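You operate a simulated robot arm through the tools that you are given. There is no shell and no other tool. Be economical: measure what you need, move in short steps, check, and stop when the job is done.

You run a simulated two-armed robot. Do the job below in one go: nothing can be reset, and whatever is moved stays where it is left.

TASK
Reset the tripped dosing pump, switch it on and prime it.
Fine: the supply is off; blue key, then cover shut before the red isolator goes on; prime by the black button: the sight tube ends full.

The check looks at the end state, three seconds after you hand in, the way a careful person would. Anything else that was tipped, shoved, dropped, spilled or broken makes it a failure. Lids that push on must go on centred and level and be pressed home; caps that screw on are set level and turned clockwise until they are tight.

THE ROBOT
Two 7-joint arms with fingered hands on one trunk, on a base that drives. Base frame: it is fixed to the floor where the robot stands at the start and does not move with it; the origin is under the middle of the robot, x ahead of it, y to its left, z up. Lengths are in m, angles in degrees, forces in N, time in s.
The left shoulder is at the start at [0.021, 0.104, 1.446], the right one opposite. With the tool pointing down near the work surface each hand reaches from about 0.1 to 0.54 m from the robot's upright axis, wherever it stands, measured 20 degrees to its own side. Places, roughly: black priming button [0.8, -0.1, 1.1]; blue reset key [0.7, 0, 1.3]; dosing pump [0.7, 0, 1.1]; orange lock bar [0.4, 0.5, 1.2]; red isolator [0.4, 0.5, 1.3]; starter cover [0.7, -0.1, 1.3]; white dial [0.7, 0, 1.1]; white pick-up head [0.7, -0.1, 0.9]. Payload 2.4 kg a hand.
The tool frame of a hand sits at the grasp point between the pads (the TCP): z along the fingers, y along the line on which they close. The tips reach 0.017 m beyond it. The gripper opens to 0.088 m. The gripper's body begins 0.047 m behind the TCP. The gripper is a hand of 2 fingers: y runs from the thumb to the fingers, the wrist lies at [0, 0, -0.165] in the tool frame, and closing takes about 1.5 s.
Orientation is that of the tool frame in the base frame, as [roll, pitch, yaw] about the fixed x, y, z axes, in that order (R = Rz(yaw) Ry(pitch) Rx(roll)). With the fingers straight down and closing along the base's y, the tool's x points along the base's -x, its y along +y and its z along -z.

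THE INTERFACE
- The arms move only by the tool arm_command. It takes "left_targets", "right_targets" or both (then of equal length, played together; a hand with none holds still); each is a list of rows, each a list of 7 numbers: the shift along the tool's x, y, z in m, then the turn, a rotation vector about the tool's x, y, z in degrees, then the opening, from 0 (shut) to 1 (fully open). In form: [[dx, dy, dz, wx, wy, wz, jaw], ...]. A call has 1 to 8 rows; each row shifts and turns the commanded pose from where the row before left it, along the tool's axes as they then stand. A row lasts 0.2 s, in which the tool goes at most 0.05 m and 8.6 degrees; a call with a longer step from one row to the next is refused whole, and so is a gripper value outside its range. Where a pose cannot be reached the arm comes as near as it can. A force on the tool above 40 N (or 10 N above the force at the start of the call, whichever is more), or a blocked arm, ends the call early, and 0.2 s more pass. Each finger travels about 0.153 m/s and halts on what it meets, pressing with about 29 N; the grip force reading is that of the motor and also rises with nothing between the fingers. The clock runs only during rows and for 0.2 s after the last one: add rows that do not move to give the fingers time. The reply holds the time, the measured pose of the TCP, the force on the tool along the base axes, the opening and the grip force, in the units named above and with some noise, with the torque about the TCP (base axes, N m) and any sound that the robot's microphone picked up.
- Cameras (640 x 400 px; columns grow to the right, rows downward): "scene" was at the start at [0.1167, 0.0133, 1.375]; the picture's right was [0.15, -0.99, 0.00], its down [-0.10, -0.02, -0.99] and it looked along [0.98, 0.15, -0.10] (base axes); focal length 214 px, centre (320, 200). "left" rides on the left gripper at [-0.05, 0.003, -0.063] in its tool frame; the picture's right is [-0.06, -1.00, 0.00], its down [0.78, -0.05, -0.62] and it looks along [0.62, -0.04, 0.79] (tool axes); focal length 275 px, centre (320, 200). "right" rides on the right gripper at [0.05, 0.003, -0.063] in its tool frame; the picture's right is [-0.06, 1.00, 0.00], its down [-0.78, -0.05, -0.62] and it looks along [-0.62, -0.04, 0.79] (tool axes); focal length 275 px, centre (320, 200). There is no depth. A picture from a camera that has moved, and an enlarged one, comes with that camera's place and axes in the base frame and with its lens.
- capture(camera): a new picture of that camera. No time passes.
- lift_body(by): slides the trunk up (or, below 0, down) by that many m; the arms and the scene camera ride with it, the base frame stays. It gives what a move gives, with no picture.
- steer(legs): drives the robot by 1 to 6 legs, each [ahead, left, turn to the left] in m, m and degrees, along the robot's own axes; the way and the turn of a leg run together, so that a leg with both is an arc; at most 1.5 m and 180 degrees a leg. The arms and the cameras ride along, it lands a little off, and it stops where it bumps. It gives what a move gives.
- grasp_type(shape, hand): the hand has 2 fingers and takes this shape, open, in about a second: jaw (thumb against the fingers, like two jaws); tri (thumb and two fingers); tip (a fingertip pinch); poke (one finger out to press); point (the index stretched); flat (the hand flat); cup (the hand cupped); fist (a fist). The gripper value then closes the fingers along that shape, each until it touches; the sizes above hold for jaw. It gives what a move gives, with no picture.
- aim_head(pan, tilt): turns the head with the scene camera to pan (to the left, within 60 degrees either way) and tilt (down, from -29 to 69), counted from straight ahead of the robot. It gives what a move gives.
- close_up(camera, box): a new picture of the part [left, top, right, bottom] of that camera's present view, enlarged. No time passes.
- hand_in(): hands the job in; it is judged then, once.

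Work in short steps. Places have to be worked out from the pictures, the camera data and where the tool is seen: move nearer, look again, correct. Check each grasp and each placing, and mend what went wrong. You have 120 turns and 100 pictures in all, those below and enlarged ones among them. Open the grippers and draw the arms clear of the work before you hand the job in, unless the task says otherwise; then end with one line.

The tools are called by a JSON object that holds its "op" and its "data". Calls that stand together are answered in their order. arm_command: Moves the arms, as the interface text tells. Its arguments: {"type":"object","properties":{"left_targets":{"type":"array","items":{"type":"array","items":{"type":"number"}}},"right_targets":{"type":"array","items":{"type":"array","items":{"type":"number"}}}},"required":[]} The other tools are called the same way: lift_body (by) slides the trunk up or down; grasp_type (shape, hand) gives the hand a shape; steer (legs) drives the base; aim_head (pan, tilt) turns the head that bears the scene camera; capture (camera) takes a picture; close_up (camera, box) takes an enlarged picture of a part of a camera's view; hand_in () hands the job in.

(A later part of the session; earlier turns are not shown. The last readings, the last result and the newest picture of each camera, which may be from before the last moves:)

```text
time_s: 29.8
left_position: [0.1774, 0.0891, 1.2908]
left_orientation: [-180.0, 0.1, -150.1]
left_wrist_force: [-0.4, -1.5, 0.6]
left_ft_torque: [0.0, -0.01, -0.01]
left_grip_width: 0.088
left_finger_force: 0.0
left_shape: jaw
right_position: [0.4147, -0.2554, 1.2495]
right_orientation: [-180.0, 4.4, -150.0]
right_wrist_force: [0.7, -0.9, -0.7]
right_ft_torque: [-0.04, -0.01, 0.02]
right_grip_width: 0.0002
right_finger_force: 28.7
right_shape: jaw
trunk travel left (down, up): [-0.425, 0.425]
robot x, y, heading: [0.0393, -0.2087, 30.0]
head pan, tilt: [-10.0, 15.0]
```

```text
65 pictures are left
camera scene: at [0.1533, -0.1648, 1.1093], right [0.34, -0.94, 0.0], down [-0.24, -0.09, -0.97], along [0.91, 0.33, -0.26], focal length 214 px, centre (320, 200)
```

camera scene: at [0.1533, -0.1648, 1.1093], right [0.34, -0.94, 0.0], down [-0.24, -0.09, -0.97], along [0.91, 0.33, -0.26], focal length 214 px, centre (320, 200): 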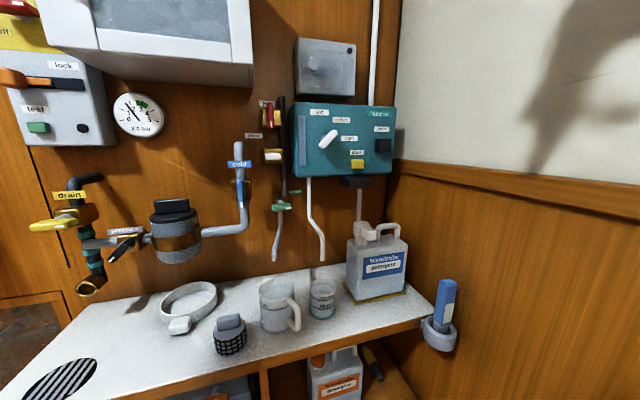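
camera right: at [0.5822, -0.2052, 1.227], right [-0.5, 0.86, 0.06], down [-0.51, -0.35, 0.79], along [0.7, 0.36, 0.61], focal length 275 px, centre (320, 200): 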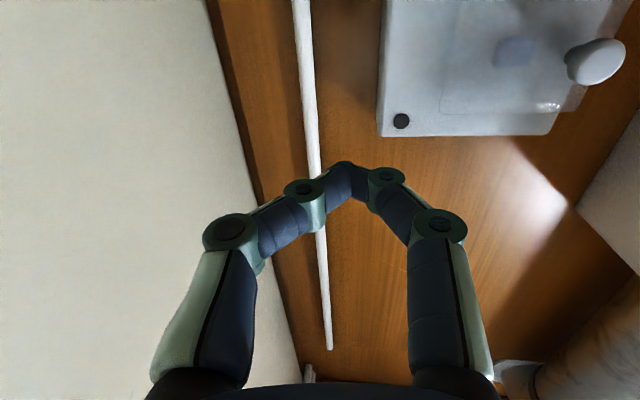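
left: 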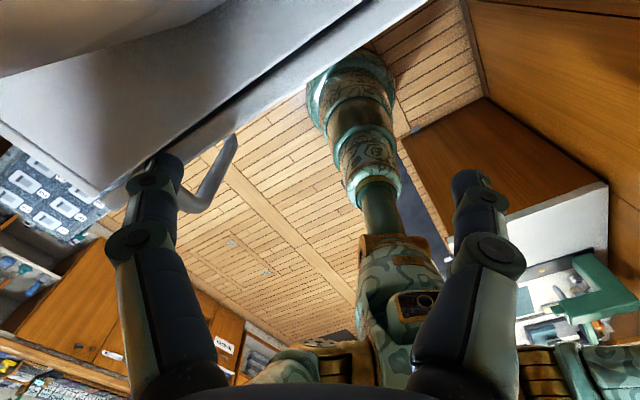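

All clear. I drive left so that the left shoulder faces the isolator, raise the trunk a bit and look.

{"op": "steer", "data": {"legs": [[0, 0.31, 0]]}}

{"op": "lift_body", "data": {"by": 0.05}}

{"op": "aim_head", "data": {"pan": 10, "tilt": 0}}

{"op": "capture", "data": {"camera": "scene"}}

{"op": "capture", "data": {"camera": "left"}}

```text
time_s: 31.9
left_position: [0.0216, 0.3643, 1.2908]
left_orientation: [-179.9, 0.0, -150.1]
left_wrist_force: [0.2, -0.6, 0.9]
left_ft_torque: [0.01, -0.03, -0.02]
left_grip_width: 0.0879
left_finger_force: 0.0
left_shape: jaw
right_position: [0.2569, 0.0183, 1.248]
right_orientation: [-179.9, 4.6, -150.1]
right_wrist_force: [0.0, -0.1, 0.4]
right_ft_torque: [-0.06, 0.0, 0.03]
right_grip_width: 0.0
right_finger_force: 28.9
right_shape: jaw
trunk travel left (down, up): [-0.425, 0.425]
robot x, y, heading: [-0.1129, 0.0668, 29.6]
head pan, tilt: [-10.0, 15.0]
```

```text
time_s: 32.9
left_position: [0.0217, 0.3626, 1.3408]
left_orientation: [180.0, 0.0, -150.1]
left_wrist_force: [0.8, 0.0, -0.4]
left_ft_torque: [0.07, -0.02, -0.02]
left_grip_width: 0.0877
left_finger_force: 0.1
left_shape: jaw
right_position: [0.258, 0.0173, 1.2984]
right_orientation: [-180.0, 4.5, -150.1]
right_wrist_force: [0.0, -0.2, -0.1]
right_ft_torque: [0.0, 0.01, -0.01]
right_grip_width: 0.0001
right_finger_force: 28.6
right_shape: jaw
trunk travel left (down, up): [-0.475, 0.375]
robot x, y, heading: [-0.1173, 0.0629, 30.1]
head pan, tilt: [-10.0, 15.0]
```

```text
time_s: 33.7
left_position: [0.0215, 0.3623, 1.3402]
left_orientation: [179.9, 0.0, -150.1]
left_wrist_force: [-0.6, 0.1, -0.3]
left_ft_torque: [0.03, -0.01, -0.01]
left_grip_width: 0.088
left_finger_force: 0.1
left_shape: jaw
right_position: [0.258, 0.0177, 1.2989]
right_orientation: [-179.9, 4.6, -150.1]
right_wrist_force: [-0.3, 0.0, -0.9]
right_ft_torque: [-0.01, -0.04, 0.04]
right_grip_width: 0.0002
right_finger_force: 29.2
right_shape: jaw
trunk travel left (down, up): [-0.475, 0.375]
robot x, y, heading: [-0.1179, 0.0622, 29.7]
head pan, tilt: [10.0, 0.0]
```

```text
64 pictures are left
camera scene: at [-0.0229, 0.1339, 1.1837], right [0.64, -0.77, 0.0], down [0.0, 0.0, -1.0], along [0.77, 0.64, 0.0], focal length 214 px, centre (320, 200)
```

scene: 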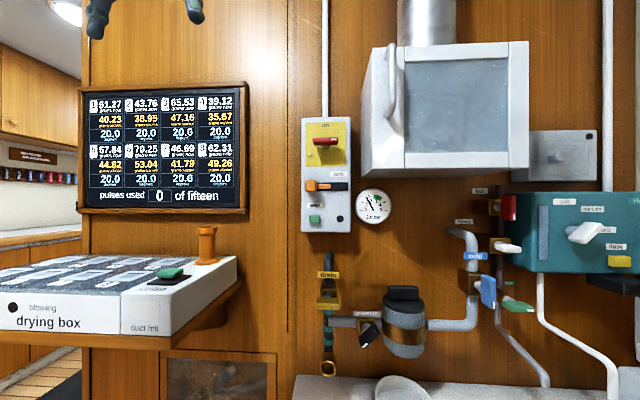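

```text
63 pictures are left
camera left: at [0.0632, 0.3901, 1.4039], right [0.55, -0.83, 0.0], down [-0.66, -0.43, 0.62], along [-0.52, -0.34, -0.79], focal length 275 px, centre (320, 200)
```

left: 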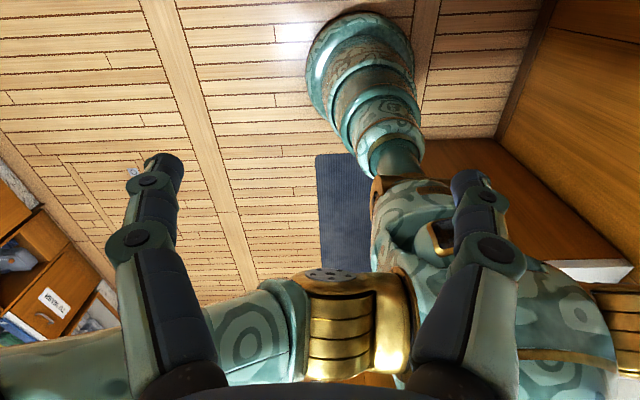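

Good straight view. Zoom on the isolator panel.

{"op": "close_up", "data": {"camera": "scene", "box": [285, 105, 413, 240]}}

```text
2.96 times, centred on (349, 172) of scene
camera zoom: at [-0.0229, 0.1339, 1.1837], right [0.64, -0.77, 0.0], down [0.0, 0.0, -1.0], along [0.77, 0.64, 0.0], focal length 636 px, centre (234, 282)
```

zoom: 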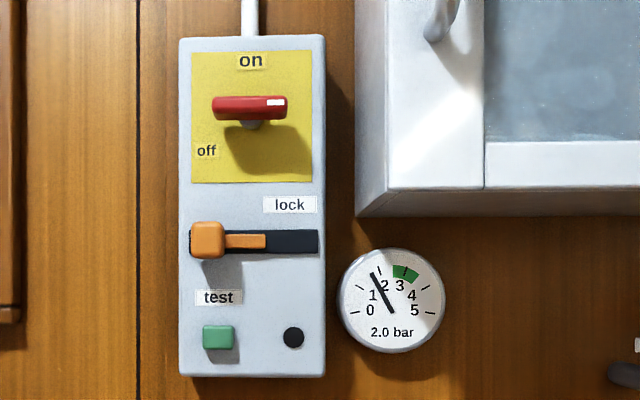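

The isolator bar is horizontal (off), with "on" at the top and the lock bar at the end away from "lock". I place the bar's centre at n≈0.54, lateral −0.20, z≈1.322. I close the left fingers and turn the left hand to point at the wall while moving forward.

{"op": "arm_command", "data": {"left_targets": [[-0.045, 0, 0, 0, -8.5, 0, 0.5], [-0.045, 0, 0, 0, -8.5, 0, 0], [-0.04, 0, 0, 0, -8.5, 0, 0], [-0.04, 0, 0, 0, -8.5, 0, 0], [0, 0, 0, 0, -8.5, 0, 0], [0, 0, 0, 0, -8.5, 0, 0], [0, 0, 0, 0, -8.5, 0, 0], [0, 0, 0, 0, -8.5, 0, 0]]}}

{"op": "arm_command", "data": {"left_targets": [[0, 0, 0, 0, -8, 0, 0], [0, 0, 0, 0, -8, 0, 0], [0, 0, 0, 0, -6, 0, 0], [0, 0, 0, 0, 0, 0, 0]]}}

{"op": "capture", "data": {"camera": "left"}}

{"op": "capture", "data": {"camera": "scene"}}

```text
time_s: 35.5
left_position: [0.1632, 0.445, 1.376]
left_orientation: [-179.9, 68.1, -150.0]
left_wrist_force: [0.0, -0.1, -0.3]
left_ft_torque: [-0.01, 0.01, 0.01]
left_grip_width: 0.0
left_finger_force: 28.3
left_shape: jaw
right_position: [0.257, 0.0173, 1.2982]
right_orientation: [179.9, 4.5, -150.0]
right_wrist_force: [1.1, 0.0, 0.1]
right_ft_torque: [0.0, 0.03, 0.0]
right_grip_width: 0.0001
right_finger_force: 29.0
right_shape: jaw
trunk travel left (down, up): [-0.475, 0.375]
robot x, y, heading: [-0.1152, 0.0661, 29.9]
head pan, tilt: [10.0, 0.0]
```

```text
time_s: 36.5
left_position: [0.1622, 0.4448, 1.3765]
left_orientation: [-29.0, 89.9, 0.8]
left_wrist_force: [0.8, 0.2, 0.0]
left_ft_torque: [-0.04, -0.01, 0.02]
left_grip_width: 0.0
left_finger_force: 29.3
left_shape: jaw
right_position: [0.258, 0.0168, 1.2983]
right_orientation: [180.0, 4.5, -150.0]
right_wrist_force: [0.6, 0.3, 0.8]
right_ft_torque: [-0.01, 0.02, 0.01]
right_grip_width: 0.0
right_finger_force: 28.9
right_shape: jaw
trunk travel left (down, up): [-0.475, 0.375]
robot x, y, heading: [-0.1136, 0.0637, 29.8]
head pan, tilt: [10.0, 0.0]
```

```text
61 pictures are left
camera left: at [0.1067, 0.4156, 1.4261], right [0.5, -0.87, 0.06], down [-0.51, -0.35, -0.78], along [0.7, 0.36, -0.62], focal length 275 px, centre (320, 200)
```

left: 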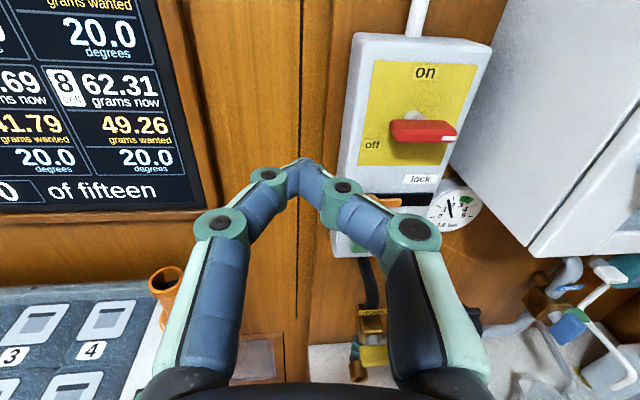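

```text
60 pictures are left
camera scene: at [-0.0229, 0.134, 1.1838], right [0.64, -0.77, 0.0], down [0.0, 0.0, -1.0], along [0.77, 0.64, 0.0], focal length 214 px, centre (320, 200)
```

scene: 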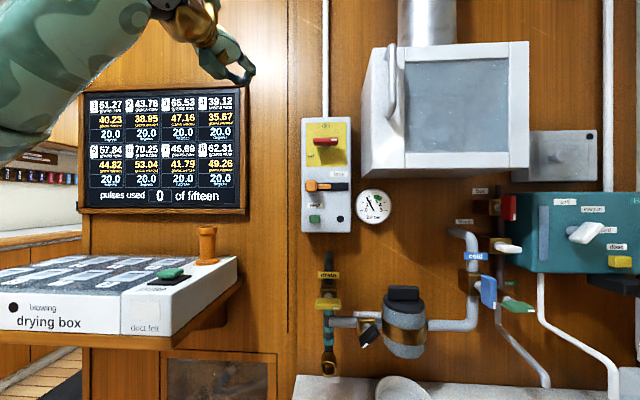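

Triangulation agrees: bar centre at n 0.546, lateral −0.201, z 1.32, with its left end at about lateral −0.23. I bring the closed fingertips just below the left end, staying short of it for now.

{"op": "lift_body", "data": {"by": -0.06}}

{"op": "arm_command", "data": {"left_targets": [[0.015, -0.04, 0.02, 0, 0, 0, 0], [0.015, -0.042, 0.02, 0, 0, 0, 0], [0, 0, 0.04, 0, 0, 0, 0], [0, 0, 0.03, 0, 0, 0, 0], [0, 0, 0, 0, 0, 0, 0]]}}

{"op": "capture", "data": {"camera": "left"}}

{"op": "close_up", "data": {"camera": "scene", "box": [270, 50, 430, 200]}}

```text
time_s: 37.5
left_position: [0.1642, 0.4452, 1.3152]
left_orientation: [-56.4, 90.0, -26.5]
left_wrist_force: [-0.7, -0.6, 0.0]
left_ft_torque: [0.02, 0.02, 0.01]
left_grip_width: 0.0
left_finger_force: 28.7
left_shape: jaw
right_position: [0.2567, 0.0167, 1.2378]
right_orientation: [180.0, 4.5, -149.9]
right_wrist_force: [0.2, 0.0, 1.1]
right_ft_torque: [-0.02, 0.01, -0.04]
right_grip_width: 0.0
right_finger_force: 29.3
right_shape: jaw
trunk travel left (down, up): [-0.415, 0.435]
robot x, y, heading: [-0.1165, 0.0626, 29.9]
head pan, tilt: [10.0, 0.0]
```

```text
time_s: 38.7
left_position: [0.3, 0.4254, 1.2846]
left_orientation: [135.5, 89.9, 165.4]
left_wrist_force: [-0.1, -0.3, -1.1]
left_ft_torque: [-0.01, 0.03, 0.03]
left_grip_width: 0.0
left_finger_force: 29.4
left_shape: jaw
right_position: [0.2578, 0.017, 1.239]
right_orientation: [179.9, 4.5, -150.0]
right_wrist_force: [0.3, -0.2, 0.4]
right_ft_torque: [-0.01, 0.01, -0.01]
right_grip_width: 0.0001
right_finger_force: 28.8
right_shape: jaw
trunk travel left (down, up): [-0.415, 0.435]
robot x, y, heading: [-0.1135, 0.0596, 29.6]
head pan, tilt: [10.0, 0.0]
```

```text
59 pictures are left
camera left: at [0.2436, 0.3966, 1.3355], right [0.5, -0.87, 0.06], down [-0.51, -0.35, -0.78], along [0.7, 0.36, -0.62], focal length 275 px, centre (320, 200)
```

left: 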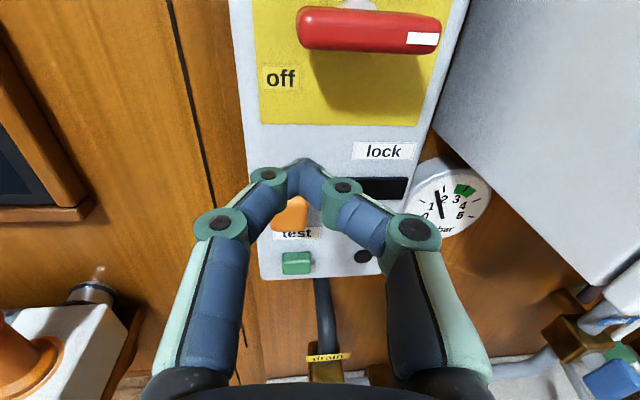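

```text
2.67 times, centred on (350, 125) of scene
camera zoom: at [-0.0218, 0.1345, 1.1234], right [0.64, -0.77, 0.0], down [0.0, 0.0, -1.0], along [0.77, 0.64, 0.0], focal length 572 px, centre (240, 400)
```

zoom: 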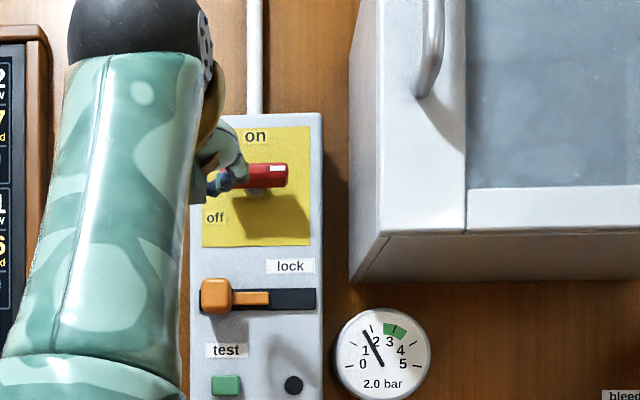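

I move forward so the tips lie behind the bar's front face and below its left end, then check before pushing up.

{"op": "arm_command", "data": {"left_targets": [[0, 0.003, 0.035, 0, 0, 0, 0], [0, 0, 0.03, 0, 0, 0, 0], [0, 0, 0, 0, 0, 0, 0]]}}

{"op": "capture", "data": {"camera": "left"}}

{"op": "close_up", "data": {"camera": "scene", "box": [290, 50, 410, 150]}}

```text
time_s: 39.5
left_position: [0.3531, 0.4616, 1.2837]
left_orientation: [-59.4, 90.0, -29.6]
left_wrist_force: [0.4, 0.6, -0.1]
left_ft_torque: [-0.01, 0.0, -0.02]
left_grip_width: 0.0
left_finger_force: 28.8
left_shape: jaw
right_position: [0.2577, 0.0172, 1.2396]
right_orientation: [-180.0, 4.5, -150.0]
right_wrist_force: [0.3, 0.0, 0.3]
right_ft_torque: [0.03, 0.01, 0.0]
right_grip_width: 0.0
right_finger_force: 29.4
right_shape: jaw
trunk travel left (down, up): [-0.415, 0.435]
robot x, y, heading: [-0.1167, 0.0658, 29.7]
head pan, tilt: [10.0, 0.0]
```

```text
57 pictures are left
camera left: at [0.2981, 0.4333, 1.3348], right [0.5, -0.87, 0.06], down [-0.51, -0.35, -0.78], along [0.7, 0.36, -0.62], focal length 275 px, centre (320, 200)
```

left: 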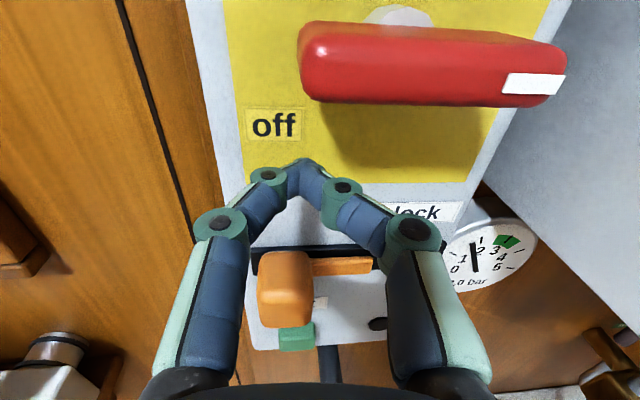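

```text
4.00 times, centred on (350, 100) of scene
camera zoom: at [-0.0218, 0.1345, 1.1234], right [0.64, -0.77, 0.0], down [0.0, 0.0, -1.0], along [0.77, 0.64, 0.0], focal length 858 px, centre (200, 600)
```

zoom: 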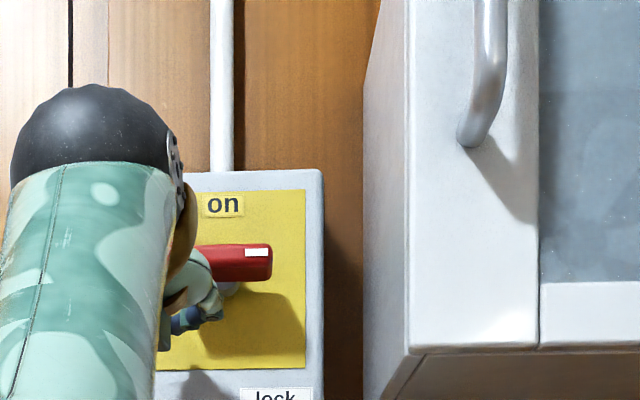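

Measured: bar from lateral −0.230 to −0.171, tips at −0.229. I shift right 7 mm, then push the left end upward along an arc (clockwise, towards "on").

{"op": "arm_command", "data": {"left_targets": [[0, -0.007, 0.003, 0, 0, 0, 0], [-0.018, 0, 0, 0, 0, 0, 0], [-0.0135, 0.005, 0, 0, 0, 0, 0], [0, 0, 0, 0, 0, 0, 0]]}}

{"op": "capture", "data": {"camera": "left"}}

```text
time_s: 40.5
left_position: [0.3596, 0.4607, 1.3098]
left_orientation: [178.5, 88.6, -151.9]
left_wrist_force: [-2.0, -3.9, -11.5]
left_ft_torque: [0.1, 0.01, 0.01]
left_grip_width: 0.0
left_finger_force: 29.0
left_shape: jaw
right_position: [0.2593, 0.0176, 1.239]
right_orientation: [180.0, 4.6, -150.0]
right_wrist_force: [-0.1, 0.3, 0.3]
right_ft_torque: [0.01, -0.02, -0.03]
right_grip_width: 0.0
right_finger_force: 28.8
right_shape: jaw
trunk travel left (down, up): [-0.415, 0.435]
robot x, y, heading: [-0.1151, 0.0631, 29.6]
head pan, tilt: [10.0, 0.0]
stopped in row 4 (left hand): the force on the tool passed its limit at 42 N (the readings are from after the stop); the commanded pose is now the measured one
```

```text
55 pictures are left
camera left: at [0.3054, 0.4333, 1.3606], right [0.49, -0.87, 0.06], down [-0.53, -0.36, -0.77], along [0.69, 0.35, -0.64], focal length 275 px, centre (320, 200)
```

left: 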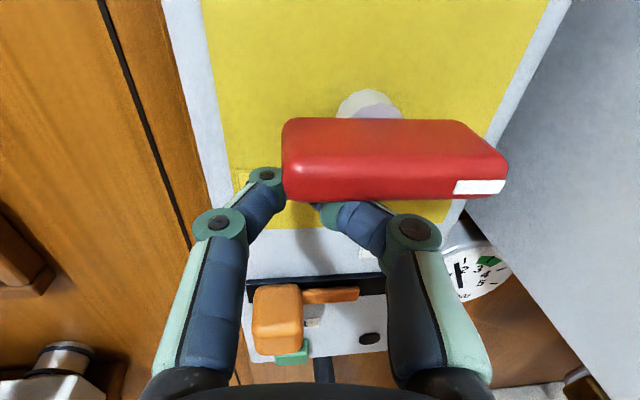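

Clockwise is stopped hard at 42 N with the bar unmoved. The white-marked right end may be the pointer, so I lower the fingers, shift under the right end and try gently counterclockwise.

{"op": "arm_command", "data": {"left_targets": [[0.026, 0, 0, 0, 0, 0, 0], [0, -0.023, 0, 0, 0, 0, 0], [0, -0.023, 0, 0, 0, 0, 0], [-0.015, 0, 0, 0, 0, 0, 0], [-0.008, 0, 0, 0, 0, 0, 0], [-0.006, 0, 0, 0, 0, 0, 0], [0, 0, 0, 0, 0, 0, 0]]}}

{"op": "capture", "data": {"camera": "left"}}

```text
time_s: 42.1
left_position: [0.3849, 0.4213, 1.3115]
left_orientation: [178.9, 88.7, -151.6]
left_wrist_force: [0.4, -4.7, -14.5]
left_ft_torque: [-0.21, -0.26, 0.08]
left_grip_width: 0.0001
left_finger_force: 29.3
left_shape: jaw
right_position: [0.2585, 0.016, 1.2386]
right_orientation: [180.0, 4.4, -150.1]
right_wrist_force: [0.6, 0.2, -0.4]
right_ft_torque: [-0.02, -0.03, 0.02]
right_grip_width: 0.0
right_finger_force: 29.4
right_shape: jaw
trunk travel left (down, up): [-0.415, 0.435]
robot x, y, heading: [-0.1146, 0.0635, 29.7]
head pan, tilt: [10.0, 0.0]
```

```text
54 pictures are left
camera left: at [0.3285, 0.3931, 1.363], right [0.49, -0.87, 0.06], down [-0.53, -0.36, -0.77], along [0.69, 0.35, -0.64], focal length 275 px, centre (320, 200)
```

left: 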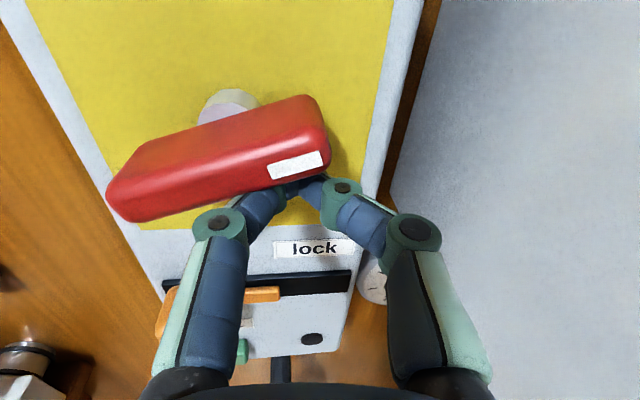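

It turns counterclockwise freely, so the marked end goes up to "on". I continue along the arc.

{"op": "arm_command", "data": {"left_targets": [[-0.004, -0.006, 0, 0, 0, 0, 0], [-0.008, 0, 0, 0, 0, 0, 0], [-0.008, 0.001, 0, 0, 0, 0, 0], [-0.006, 0.004, 0, 0, 0, 0, 0], [-0.007, 0.005, 0, 0, 0, 0, 0], [0, 0, 0, 0, 0, 0, 0]]}}

{"op": "capture", "data": {"camera": "left"}}

{"op": "close_up", "data": {"camera": "scene", "box": [290, 50, 410, 150]}}

```text
time_s: 43.5
left_position: [0.3821, 0.4204, 1.3466]
left_orientation: [167.5, 88.9, -163.0]
left_wrist_force: [2.2, -23.2, -8.8]
left_ft_torque: [-0.13, -0.16, 0.32]
left_grip_width: 0.0
left_finger_force: 28.7
left_shape: jaw
right_position: [0.2579, 0.0123, 1.2389]
right_orientation: [179.9, 4.5, -150.1]
right_wrist_force: [-1.0, -0.2, -0.4]
right_ft_torque: [-0.02, 0.01, 0.01]
right_grip_width: 0.0
right_finger_force: 28.5
right_shape: jaw
trunk travel left (down, up): [-0.415, 0.435]
robot x, y, heading: [-0.1149, 0.0619, 29.6]
head pan, tilt: [10.0, 0.0]
```

```text
53 pictures are left
camera left: at [0.3263, 0.3912, 1.3984], right [0.49, -0.87, 0.06], down [-0.53, -0.35, -0.77], along [0.69, 0.35, -0.63], focal length 275 px, centre (320, 200)
```

left: 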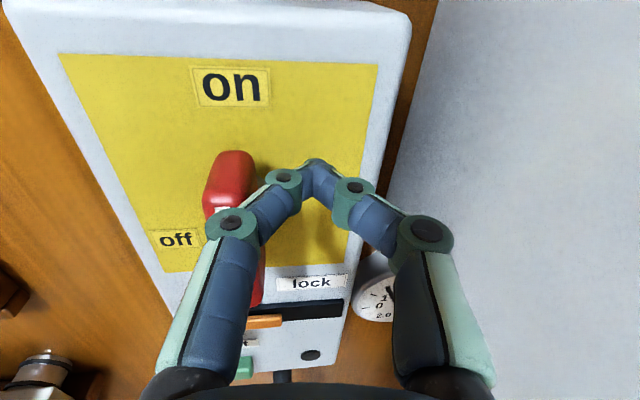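

```text
4.00 times, centred on (350, 100) of scene
camera zoom: at [-0.0208, 0.1303, 1.1235], right [0.64, -0.77, 0.0], down [0.0, 0.0, -1.0], along [0.77, 0.64, 0.0], focal length 858 px, centre (200, 600)
```

zoom: 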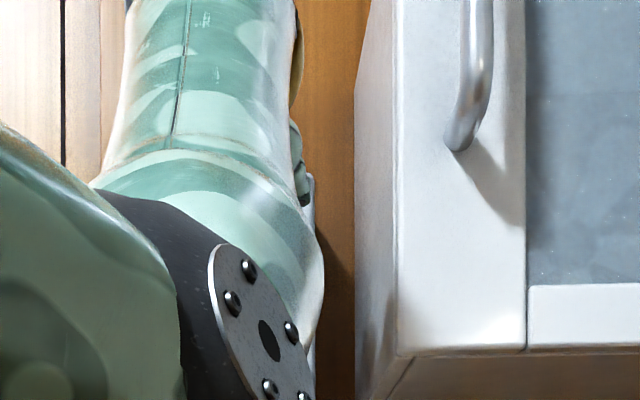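

The bar is about vertical with 23 N of resistance. I push a bit more to the left to be sure of the stop.

{"op": "arm_command", "data": {"left_targets": [[-0.002, 0.004, 0, 0, 0, 0, 0], [0, 0.004, 0, 0, 0, 0, 0], [0, 0, 0, 0, 0, 0, 0]]}}

{"op": "arm_command", "data": {"left_targets": [[0, -0.012, 0, 0, 0, 0, 0], [0, 0, -0.04, 0, 0, 0, 0], [0, 0, -0.04, 0, 0, 0, 0], [0, 0.03, -0.03, 0, 0, 0, 0], [0, 0.03, 0, 0, 0, 0, 0]]}}

{"op": "capture", "data": {"camera": "left"}}

```text
time_s: 44.3
left_position: [0.3778, 0.4256, 1.349]
left_orientation: [164.3, 89.0, -166.0]
left_wrist_force: [2.6, -28.9, -9.8]
left_ft_torque: [-0.08, -0.11, 0.27]
left_grip_width: 0.0
left_finger_force: 29.0
left_shape: jaw
right_position: [0.2591, 0.0105, 1.239]
right_orientation: [179.8, 4.7, -150.1]
right_wrist_force: [0.1, 0.8, 0.1]
right_ft_torque: [0.0, -0.02, 0.05]
right_grip_width: 0.0004
right_finger_force: 29.3
right_shape: jaw
trunk travel left (down, up): [-0.415, 0.435]
robot x, y, heading: [-0.1182, 0.0645, 29.6]
head pan, tilt: [10.0, 0.0]
```

```text
time_s: 45.5
left_position: [0.256, 0.4198, 1.3511]
left_orientation: [-179.4, 89.0, -149.8]
left_wrist_force: [-0.3, -1.1, 0.0]
left_ft_torque: [-0.03, -0.02, -0.03]
left_grip_width: 0.0001
left_finger_force: 29.1
left_shape: jaw
right_position: [0.2573, 0.0168, 1.2387]
right_orientation: [-179.9, 4.5, -150.1]
right_wrist_force: [0.1, 0.5, 0.7]
right_ft_torque: [0.03, 0.03, 0.0]
right_grip_width: 0.0002
right_finger_force: 29.1
right_shape: jaw
trunk travel left (down, up): [-0.415, 0.435]
robot x, y, heading: [-0.1135, 0.0618, 29.7]
head pan, tilt: [10.0, 0.0]
```

```text
51 pictures are left
camera left: at [0.1995, 0.3912, 1.4023], right [0.49, -0.87, 0.06], down [-0.53, -0.36, -0.77], along [0.69, 0.35, -0.63], focal length 275 px, centre (320, 200)
```

left: 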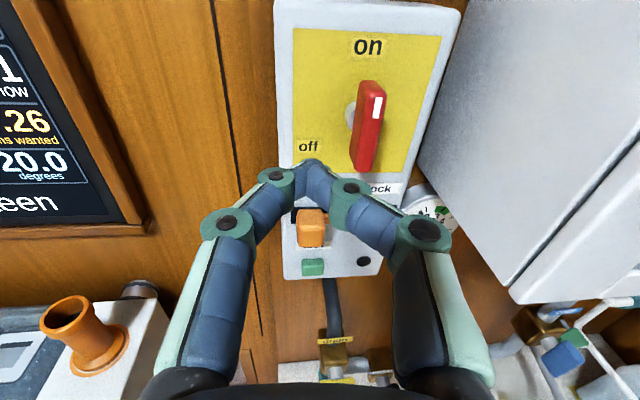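

The isolator points up to "on". I zoom in to check it is fully vertical.

{"op": "close_up", "data": {"camera": "left", "box": [260, 0, 480, 280]}}

{"op": "capture", "data": {"camera": "scene"}}

```text
1.43 times, centred on (370, 140) of left
camera zoom: at [0.1995, 0.3912, 1.4023], right [0.49, -0.87, 0.06], down [-0.53, -0.36, -0.77], along [0.69, 0.35, -0.63], focal length 393 px, centre (249, 286)
```

zoom: 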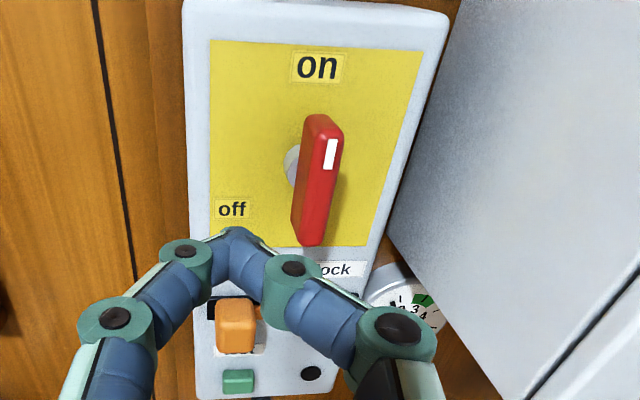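

```text
49 pictures are left
camera scene: at [-0.0219, 0.1345, 1.1234], right [0.64, -0.77, 0.0], down [0.0, 0.0, -1.0], along [0.77, 0.64, 0.0], focal length 214 px, centre (320, 200)
```

scene: 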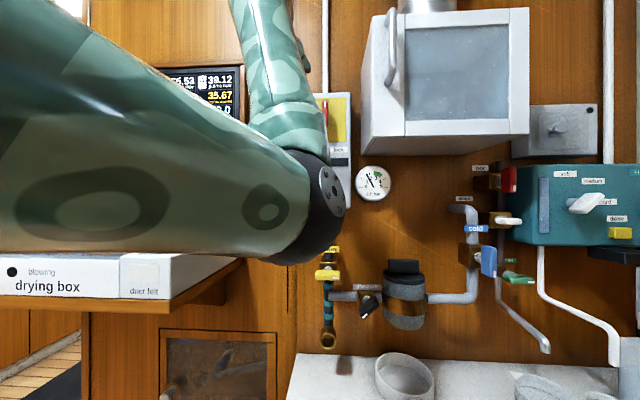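

The bar is vertical within a couple of degrees, so the supply is on. I fold the left hand back down and draw it in, then drive right to the pump.

{"op": "arm_command", "data": {"left_targets": [[0, 0.03, -0.035, 0, 0, 0, 0], [0, 0.03, -0.03, 0, 8.5, 0, 0], [0, 0, 0, 0, 8.5, 0, 0], [0, 0, 0, 0, 8.5, 0, 0], [0, 0, 0, 0, 8.5, 0, 0], [0, 0, 0, 0, 8.5, 0, 0], [0, 0, 0, 0, 8.5, 0, 0], [0, 0, 0, 0, 8.5, 0, 0]]}}

{"op": "arm_command", "data": {"left_targets": [[0.02, 0, 0, 0, 8.5, 0, 0], [0.03, 0, 0, 0, 8.5, 0, 0], [0.04, 0, 0, 0, 8.5, 0, 0], [0.04, 0, 0, 0, 5, 0, 0], [0.03, 0, 0, 0, 0, 0, 0], [0, 0, 0, 0, 0, 0, 0]]}}

{"op": "close_up", "data": {"camera": "scene", "box": [285, 60, 413, 220]}}

```text
time_s: 47.3
left_position: [0.1931, 0.4682, 1.358]
left_orientation: [179.9, 29.3, -150.4]
left_wrist_force: [-0.2, 0.2, 0.1]
left_ft_torque: [-0.03, -0.03, 0.0]
left_grip_width: 0.0
left_finger_force: 29.2
left_shape: jaw
left hand out of reach, approached as far as the arm can: row 4, 5, 6
right_position: [0.2581, 0.0169, 1.2384]
right_orientation: [179.9, 4.5, -150.1]
right_wrist_force: [-0.3, 0.7, 0.2]
right_ft_torque: [-0.03, 0.0, 0.0]
right_grip_width: 0.0
right_finger_force: 28.7
right_shape: jaw
trunk travel left (down, up): [-0.415, 0.435]
robot x, y, heading: [-0.1149, 0.062, 30.0]
head pan, tilt: [10.0, 0.0]
```

```text
time_s: 48.7
left_position: [0.0627, 0.3944, 1.328]
left_orientation: [-180.0, -1.0, -150.2]
left_wrist_force: [0.0, 0.7, 0.1]
left_ft_torque: [0.02, -0.01, 0.01]
left_grip_width: 0.0
left_finger_force: 28.8
left_shape: jaw
left hand out of reach, approached as far as the arm can: row 2, 5
right_position: [0.2574, 0.0165, 1.239]
right_orientation: [-179.9, 4.6, -150.1]
right_wrist_force: [-0.8, 0.0, -0.1]
right_ft_torque: [0.0, -0.02, 0.03]
right_grip_width: 0.0003
right_finger_force: 28.9
right_shape: jaw
trunk travel left (down, up): [-0.415, 0.435]
robot x, y, heading: [-0.1139, 0.0624, 29.9]
head pan, tilt: [10.0, 0.0]
```

```text
2.50 times, centred on (349, 140) of scene
camera zoom: at [-0.0221, 0.134, 1.1234], right [0.64, -0.77, 0.0], down [0.0, 0.0, -1.0], along [0.77, 0.64, 0.0], focal length 536 px, centre (248, 350)
```

zoom: 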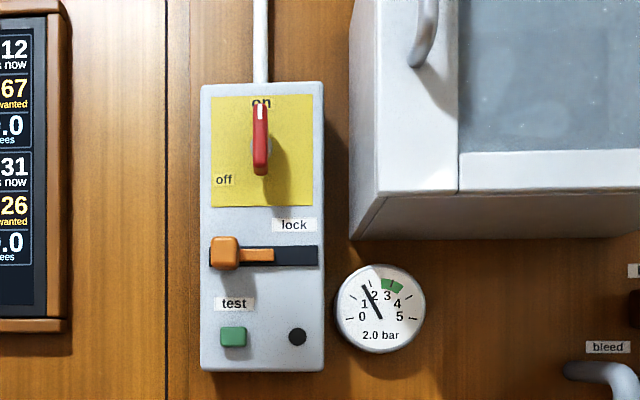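

Isolator confirmed on. The black prime button works out at [0.762, −0.122, 1.103]. I drive right and lower the trunk so the right arm can press straight.

{"op": "steer", "data": {"legs": [[0, -0.37, 0]]}}

{"op": "lift_body", "data": {"by": -0.12}}

{"op": "aim_head", "data": {"pan": -12, "tilt": 0}}

{"op": "capture", "data": {"camera": "scene"}}

```text
time_s: 50.9
left_position: [0.2179, 0.112, 1.3271]
left_orientation: [-179.4, -0.9, -149.8]
left_wrist_force: [-0.3, -0.5, -0.4]
left_ft_torque: [0.01, -0.03, 0.01]
left_grip_width: 0.0
left_finger_force: 29.1
left_shape: jaw
right_position: [0.416, -0.2631, 1.2423]
right_orientation: [-179.3, 4.6, -149.4]
right_wrist_force: [0.8, -0.5, -0.3]
right_ft_torque: [0.02, -0.04, -0.02]
right_grip_width: 0.0
right_finger_force: 28.8
right_shape: jaw
trunk travel left (down, up): [-0.415, 0.435]
robot x, y, heading: [0.0519, -0.2311, 30.1]
head pan, tilt: [10.0, 0.0]
stopped in leg 1: the robot was blocked; the commanded pose is now the measured one
```

```text
time_s: 52.4
left_position: [0.2368, 0.1274, 1.1886]
left_orientation: [-179.0, -4.2, -149.6]
left_wrist_force: [-0.3, 0.4, 0.1]
left_ft_torque: [0.03, 0.02, -0.02]
left_grip_width: 0.0
left_finger_force: 29.0
left_shape: jaw
right_position: [0.4171, -0.2603, 1.1224]
right_orientation: [-179.1, 4.5, -149.2]
right_wrist_force: [0.1, 0.7, -0.7]
right_ft_torque: [0.01, 0.0, -0.01]
right_grip_width: 0.0002
right_finger_force: 28.8
right_shape: jaw
trunk travel left (down, up): [-0.295, 0.555]
robot x, y, heading: [0.0513, -0.2305, 30.8]
head pan, tilt: [10.0, 0.0]
```

```text
time_s: 53.2
left_position: [0.2341, 0.1272, 1.1891]
left_orientation: [-179.1, -4.2, -149.5]
left_wrist_force: [-0.3, 0.2, -0.2]
left_ft_torque: [0.0, 0.01, -0.01]
left_grip_width: 0.0001
left_finger_force: 28.9
left_shape: jaw
right_position: [0.4166, -0.2599, 1.1231]
right_orientation: [-179.1, 4.5, -149.0]
right_wrist_force: [0.1, -0.9, -0.6]
right_ft_torque: [0.02, 0.02, 0.01]
right_grip_width: 0.0
right_finger_force: 29.4
right_shape: jaw
trunk travel left (down, up): [-0.295, 0.555]
robot x, y, heading: [0.0545, -0.2287, 30.8]
head pan, tilt: [-12.0, 0.0]
```

```text
47 pictures are left
camera scene: at [0.1533, -0.1712, 1.0043], right [0.32, -0.95, 0.02], down [0.01, -0.02, -1.0], along [0.95, 0.32, 0.01], focal length 214 px, centre (320, 200)
```

scene: 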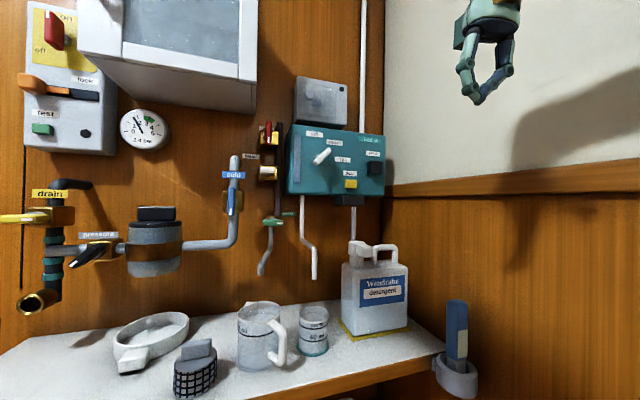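

The drive stopped slightly short against something on the right, perhaps the elbow or base near the wall; nothing visible has moved. I ease 1.5 cm back left and check the surroundings below.

{"op": "steer", "data": {"legs": [[0, 0.015, -0.8]]}}

{"op": "aim_head", "data": {"pan": -30, "tilt": 30}}

{"op": "capture", "data": {"camera": "scene"}}

```text
time_s: 54.0
left_position: [0.2427, 0.1328, 1.1873]
left_orientation: [-179.2, -4.6, -150.8]
left_wrist_force: [0.2, -0.2, 0.5]
left_ft_torque: [0.0, -0.02, -0.01]
left_grip_width: 0.0
left_finger_force: 28.7
left_shape: jaw
right_position: [0.4162, -0.2605, 1.1169]
right_orientation: [-179.7, 4.0, -150.5]
right_wrist_force: [-1.0, -0.2, 0.0]
right_ft_torque: [0.0, 0.03, -0.01]
right_grip_width: 0.0
right_finger_force: 29.1
right_shape: jaw
trunk travel left (down, up): [-0.295, 0.555]
robot x, y, heading: [0.0442, -0.2206, 29.2]
head pan, tilt: [-12.0, 0.0]
```

```text
time_s: 55.0
left_position: [0.2424, 0.1318, 1.1887]
left_orientation: [-179.3, -4.6, -150.8]
left_wrist_force: [0.5, -0.3, -0.5]
left_ft_torque: [0.0, -0.03, -0.01]
left_grip_width: 0.0001
left_finger_force: 29.3
left_shape: jaw
right_position: [0.4155, -0.2603, 1.1191]
right_orientation: [-179.7, 4.0, -150.6]
right_wrist_force: [-0.3, -0.3, -0.5]
right_ft_torque: [-0.04, 0.0, 0.0]
right_grip_width: 0.0001
right_finger_force: 29.0
right_shape: jaw
trunk travel left (down, up): [-0.295, 0.555]
robot x, y, heading: [0.0392, -0.2196, 29.3]
head pan, tilt: [-30.0, 30.0]
```

```text
46 pictures are left
camera scene: at [0.1607, -0.1985, 0.9545], right [-0.01, -1.0, 0.01], down [-0.5, 0.0, -0.87], along [0.87, -0.01, -0.5], focal length 214 px, centre (320, 200)
```

scene: 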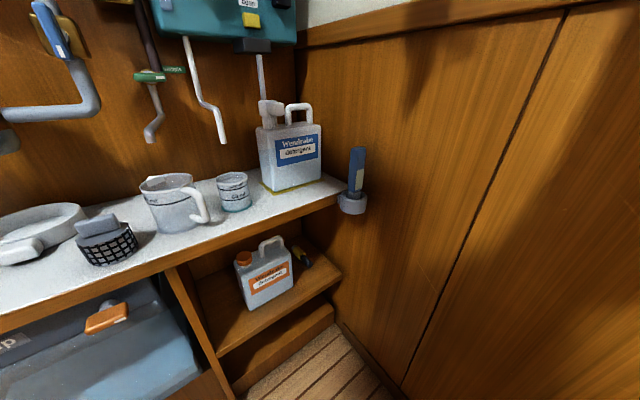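

Nothing on the counter has been disturbed. I check the left arm's surroundings, since its pose shifted slightly.

{"op": "aim_head", "data": {"pan": 25, "tilt": -22}}

{"op": "capture", "data": {"camera": "scene"}}

{"op": "capture", "data": {"camera": "left"}}

```text
time_s: 56.2
left_position: [0.2422, 0.1318, 1.188]
left_orientation: [-179.2, -4.5, -150.8]
left_wrist_force: [-0.7, 0.5, -0.7]
left_ft_torque: [0.03, 0.0, -0.02]
left_grip_width: 0.0004
left_finger_force: 29.0
left_shape: jaw
right_position: [0.4158, -0.2592, 1.1189]
right_orientation: [-179.6, 4.1, -150.7]
right_wrist_force: [-0.1, 0.1, 0.0]
right_ft_torque: [0.01, 0.01, 0.01]
right_grip_width: 0.0002
right_finger_force: 29.1
right_shape: jaw
trunk travel left (down, up): [-0.295, 0.555]
robot x, y, heading: [0.0473, -0.2223, 29.2]
head pan, tilt: [25.0, -22.0]
```

```text
45 pictures are left
camera scene: at [0.1154, -0.137, 1.0331], right [0.8, -0.6, 0.01], down [0.22, 0.28, -0.93], along [0.56, 0.75, 0.36], focal length 214 px, centre (320, 200)
```

scene: 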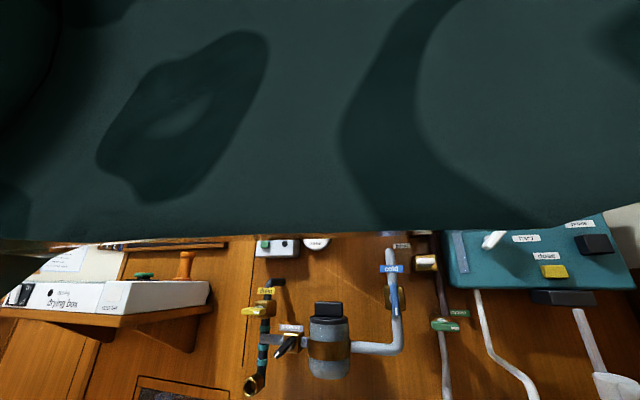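

```text
44 pictures are left
camera left: at [0.2888, 0.1622, 1.2478], right [0.54, -0.84, 0.01], down [-0.62, -0.39, 0.68], along [-0.57, -0.37, -0.73], focal length 275 px, centre (320, 200)
```

left: 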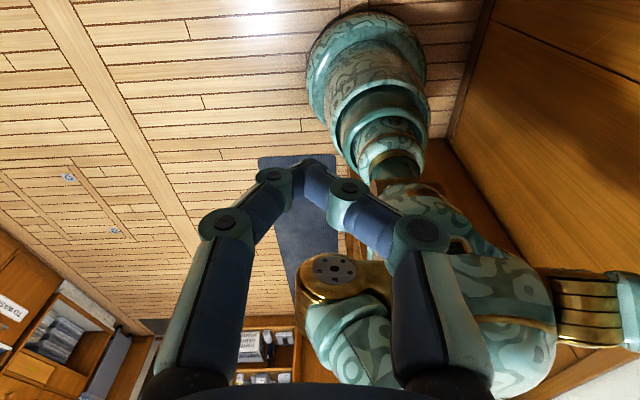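

The left arm is free. The right elbow is beside the right wall and was what stopped the drive, so I move 2 cm more to the left. Then I turn the right hand forward again.

{"op": "steer", "data": {"legs": [[0, 0.025, 0.8]]}}

{"op": "arm_command", "data": {"right_targets": [[-0.045, 0, 0, 0, -8.5, 0, 0], [-0.045, 0, 0, 0, -8.5, 0, 0], [-0.045, 0, 0, 0, -8.5, 0, 0], [0, 0, 0, 0, -8.5, 0, 0], [0, 0, 0, 0, -8.5, 0, 0], [0, 0, 0, 0, -8.5, 0, 0], [0, 0, 0, 0, -8.5, 0, 0], [0, 0, 0, 0, -8.5, 0, 0]]}}

{"op": "arm_command", "data": {"right_targets": [[0, 0, 0, 0, -8.5, 0, 0], [0, 0, 0, 0, -8.5, 0, 0], [0, 0, 0, 0, -8.5, 0, 0], [0, 0, 0, 0, 0, 0, 0]]}}

{"op": "aim_head", "data": {"pan": -15, "tilt": 0}}

{"op": "capture", "data": {"camera": "scene"}}

{"op": "capture", "data": {"camera": "right"}}

```text
time_s: 57.0
left_position: [0.2285, 0.1491, 1.1898]
left_orientation: [-179.8, -4.4, -150.0]
left_wrist_force: [1.0, -0.1, 0.3]
left_ft_torque: [0.01, -0.01, 0.04]
left_grip_width: 0.0
left_finger_force: 28.7
left_shape: jaw
right_position: [0.4061, -0.2402, 1.1172]
right_orientation: [180.0, 4.2, -149.8]
right_wrist_force: [0.0, 0.2, -0.1]
right_ft_torque: [-0.01, 0.01, 0.03]
right_grip_width: 0.0
right_finger_force: 28.9
right_shape: jaw
trunk travel left (down, up): [-0.295, 0.555]
robot x, y, heading: [0.0326, -0.2007, 30.3]
head pan, tilt: [25.0, -22.0]
```

```text
time_s: 58.8
left_position: [0.2281, 0.1487, 1.1915]
left_orientation: [-179.8, -4.4, -149.9]
left_wrist_force: [-0.1, 0.4, -0.8]
left_ft_torque: [-0.01, 0.04, 0.01]
left_grip_width: 0.0
left_finger_force: 28.1
left_shape: jaw
right_position: [0.5191, -0.1749, 1.1474]
right_orientation: [179.6, 72.2, -150.1]
right_wrist_force: [-0.5, 0.7, 1.2]
right_ft_torque: [0.0, 0.03, 0.01]
right_grip_width: 0.0001
right_finger_force: 28.5
right_shape: jaw
trunk travel left (down, up): [-0.295, 0.555]
robot x, y, heading: [0.0333, -0.1951, 30.0]
head pan, tilt: [25.0, -22.0]
```

```text
time_s: 59.8
left_position: [0.2279, 0.1473, 1.1911]
left_orientation: [-179.8, -4.4, -150.0]
left_wrist_force: [-0.2, 0.6, -0.3]
left_ft_torque: [0.01, 0.0, 0.0]
left_grip_width: 0.0001
left_finger_force: 28.5
left_shape: jaw
right_position: [0.5182, -0.1757, 1.1475]
right_orientation: [0.1, 82.3, 30.3]
right_wrist_force: [-0.7, -0.3, -0.3]
right_ft_torque: [0.01, 0.02, -0.02]
right_grip_width: 0.0
right_finger_force: 28.8
right_shape: jaw
trunk travel left (down, up): [-0.295, 0.555]
robot x, y, heading: [0.0299, -0.1992, 29.7]
head pan, tilt: [25.0, -22.0]
```

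```text
time_s: 60.9
left_position: [0.2271, 0.1494, 1.1893]
left_orientation: [-179.8, -4.4, -150.0]
left_wrist_force: [-0.2, 0.0, 0.3]
left_ft_torque: [0.0, 0.0, -0.02]
left_grip_width: 0.0
left_finger_force: 29.2
left_shape: jaw
right_position: [0.5189, -0.1752, 1.1461]
right_orientation: [0.5, 82.3, 30.5]
right_wrist_force: [0.0, 0.8, -0.5]
right_ft_torque: [-0.02, 0.0, 0.0]
right_grip_width: 0.0004
right_finger_force: 29.3
right_shape: jaw
trunk travel left (down, up): [-0.295, 0.555]
robot x, y, heading: [0.0318, -0.1961, 30.2]
head pan, tilt: [-15.0, 0.0]
```

```text
43 pictures are left
camera scene: at [0.1465, -0.1581, 1.0028], right [0.26, -0.97, 0.0], down [0.0, 0.0, -1.0], along [0.97, 0.26, 0.0], focal length 214 px, centre (320, 200)
```

scene: 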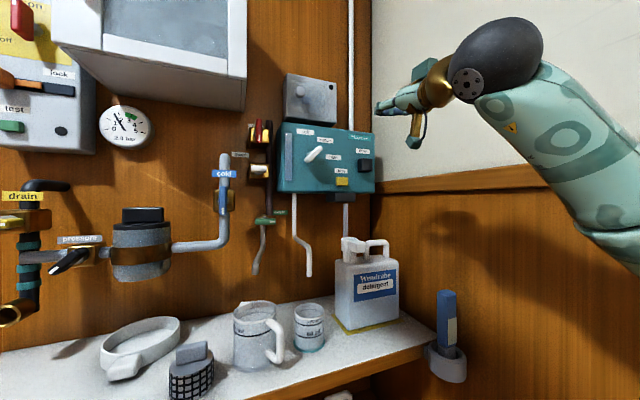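

```text
42 pictures are left
camera right: at [0.4699, -0.2008, 1.088], right [-0.51, 0.86, 0.06], down [-0.6, -0.4, 0.69], along [0.62, 0.32, 0.72], focal length 275 px, centre (320, 200)
```

right: 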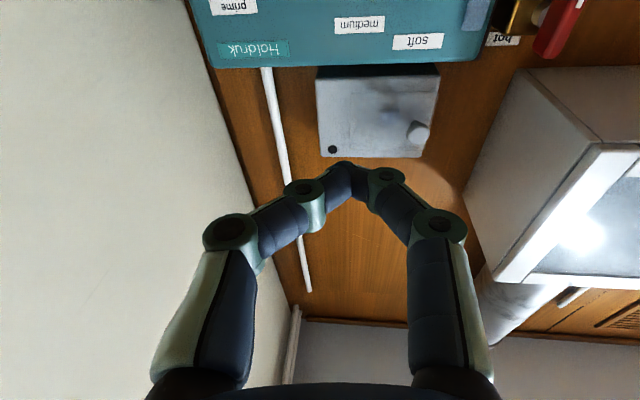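

The hand points about 8° too high. I correct the pitch, move right and down in line with the black button, and inspect the pump.

{"op": "arm_command", "data": {"right_targets": [[0, 0, 0, 0, 7.7, 0, 0], [0, -0.04, 0.02, 0, 0, 0, 0], [0.02, -0.042, 0.03, 0, 0, 0, 0], [0.024, 0, 0.04, 0, 0, 0, 0], [0, 0, 0.04, 0, 0, 0, 0], [0, 0, 0, 0, 0, 0, 0]]}}

{"op": "capture", "data": {"camera": "right"}}

{"op": "close_up", "data": {"camera": "scene", "box": [260, 60, 420, 210]}}

```text
refused: row 3 steps farther than a row can; nothing moved
```

```text
41 pictures are left
camera right: at [0.4699, -0.2008, 1.088], right [-0.51, 0.86, 0.06], down [-0.6, -0.4, 0.69], along [0.62, 0.32, 0.72], focal length 275 px, centre (320, 200)
```

right: 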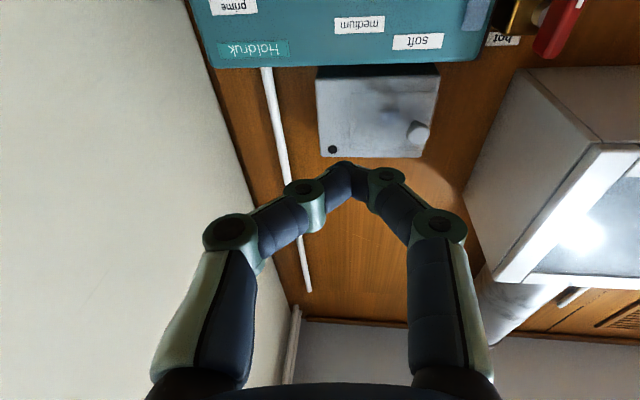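

```text
2.67 times, centred on (340, 135) of scene
camera zoom: at [0.1465, -0.1581, 1.0028], right [0.26, -0.97, 0.0], down [0.0, 0.0, -1.0], along [0.97, 0.26, 0.0], focal length 572 px, centre (267, 373)
```

zoom: 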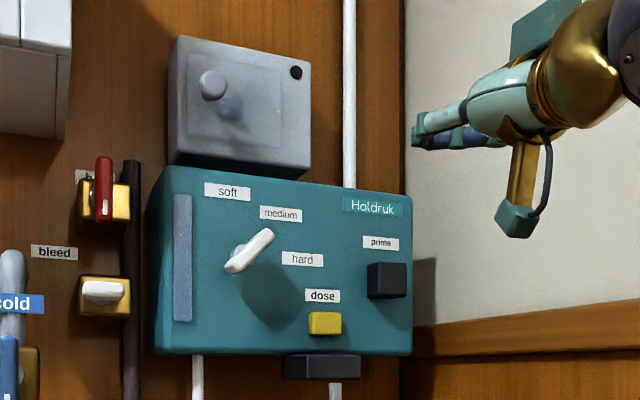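

One step was too long; I resend it split up.

{"op": "arm_command", "data": {"right_targets": [[0, 0, 0, 0, 7.7, 0, 0], [0, -0.04, 0, 0, 0, 0, 0], [0, -0.042, 0.02, 0, 0, 0, 0], [0.022, 0, 0.04, 0, 0, 0, 0], [0.022, 0, 0.04, 0, 0, 0, 0], [0, 0, 0.03, 0, 0, 0, 0], [0, 0, 0, 0, 0, 0, 0]]}}

{"op": "capture", "data": {"camera": "right"}}

{"op": "close_up", "data": {"camera": "scene", "box": [260, 60, 420, 210]}}

```text
time_s: 62.5
left_position: [0.2283, 0.149, 1.1909]
left_orientation: [-179.8, -4.5, -150.0]
left_wrist_force: [0.5, -0.4, 1.0]
left_ft_torque: [-0.03, 0.03, -0.02]
left_grip_width: 0.0
left_finger_force: 28.5
left_shape: jaw
right_position: [0.675, -0.1806, 1.1007]
right_orientation: [163.7, 89.9, -166.2]
right_wrist_force: [-0.1, 0.0, -0.3]
right_ft_torque: [0.05, -0.05, -0.01]
right_grip_width: 0.0
right_finger_force: 28.6
right_shape: jaw
trunk travel left (down, up): [-0.295, 0.555]
robot x, y, heading: [0.0339, -0.1997, 29.9]
head pan, tilt: [-15.0, 0.0]
```

```text
39 pictures are left
camera right: at [0.6187, -0.2102, 1.0499], right [-0.5, 0.86, 0.06], down [-0.51, -0.35, 0.78], along [0.7, 0.36, 0.62], focal length 275 px, centre (320, 200)
```

right: 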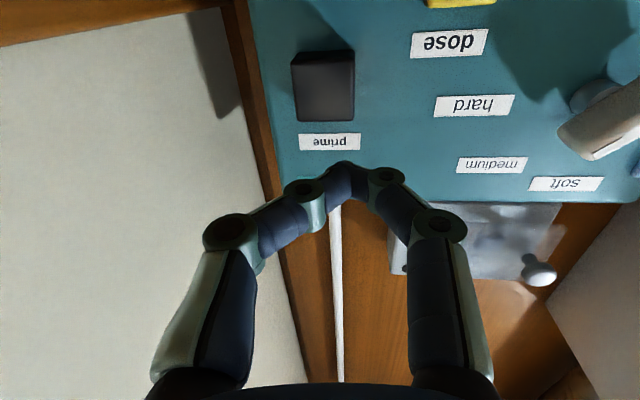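

```text
2.67 times, centred on (340, 135) of scene
camera zoom: at [0.1466, -0.1581, 1.0028], right [0.26, -0.97, 0.0], down [0.0, 0.0, -1.0], along [0.97, 0.26, 0.0], focal length 572 px, centre (267, 373)
```

zoom: 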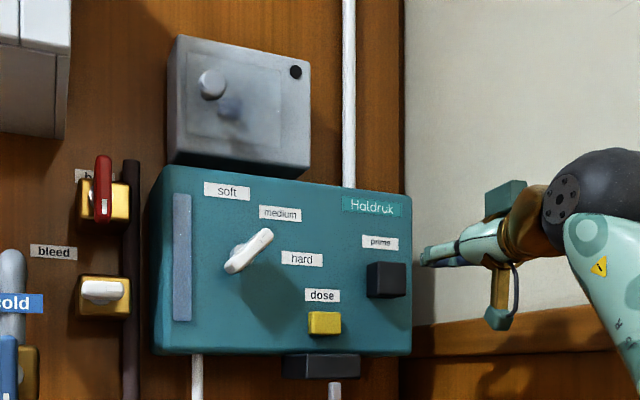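

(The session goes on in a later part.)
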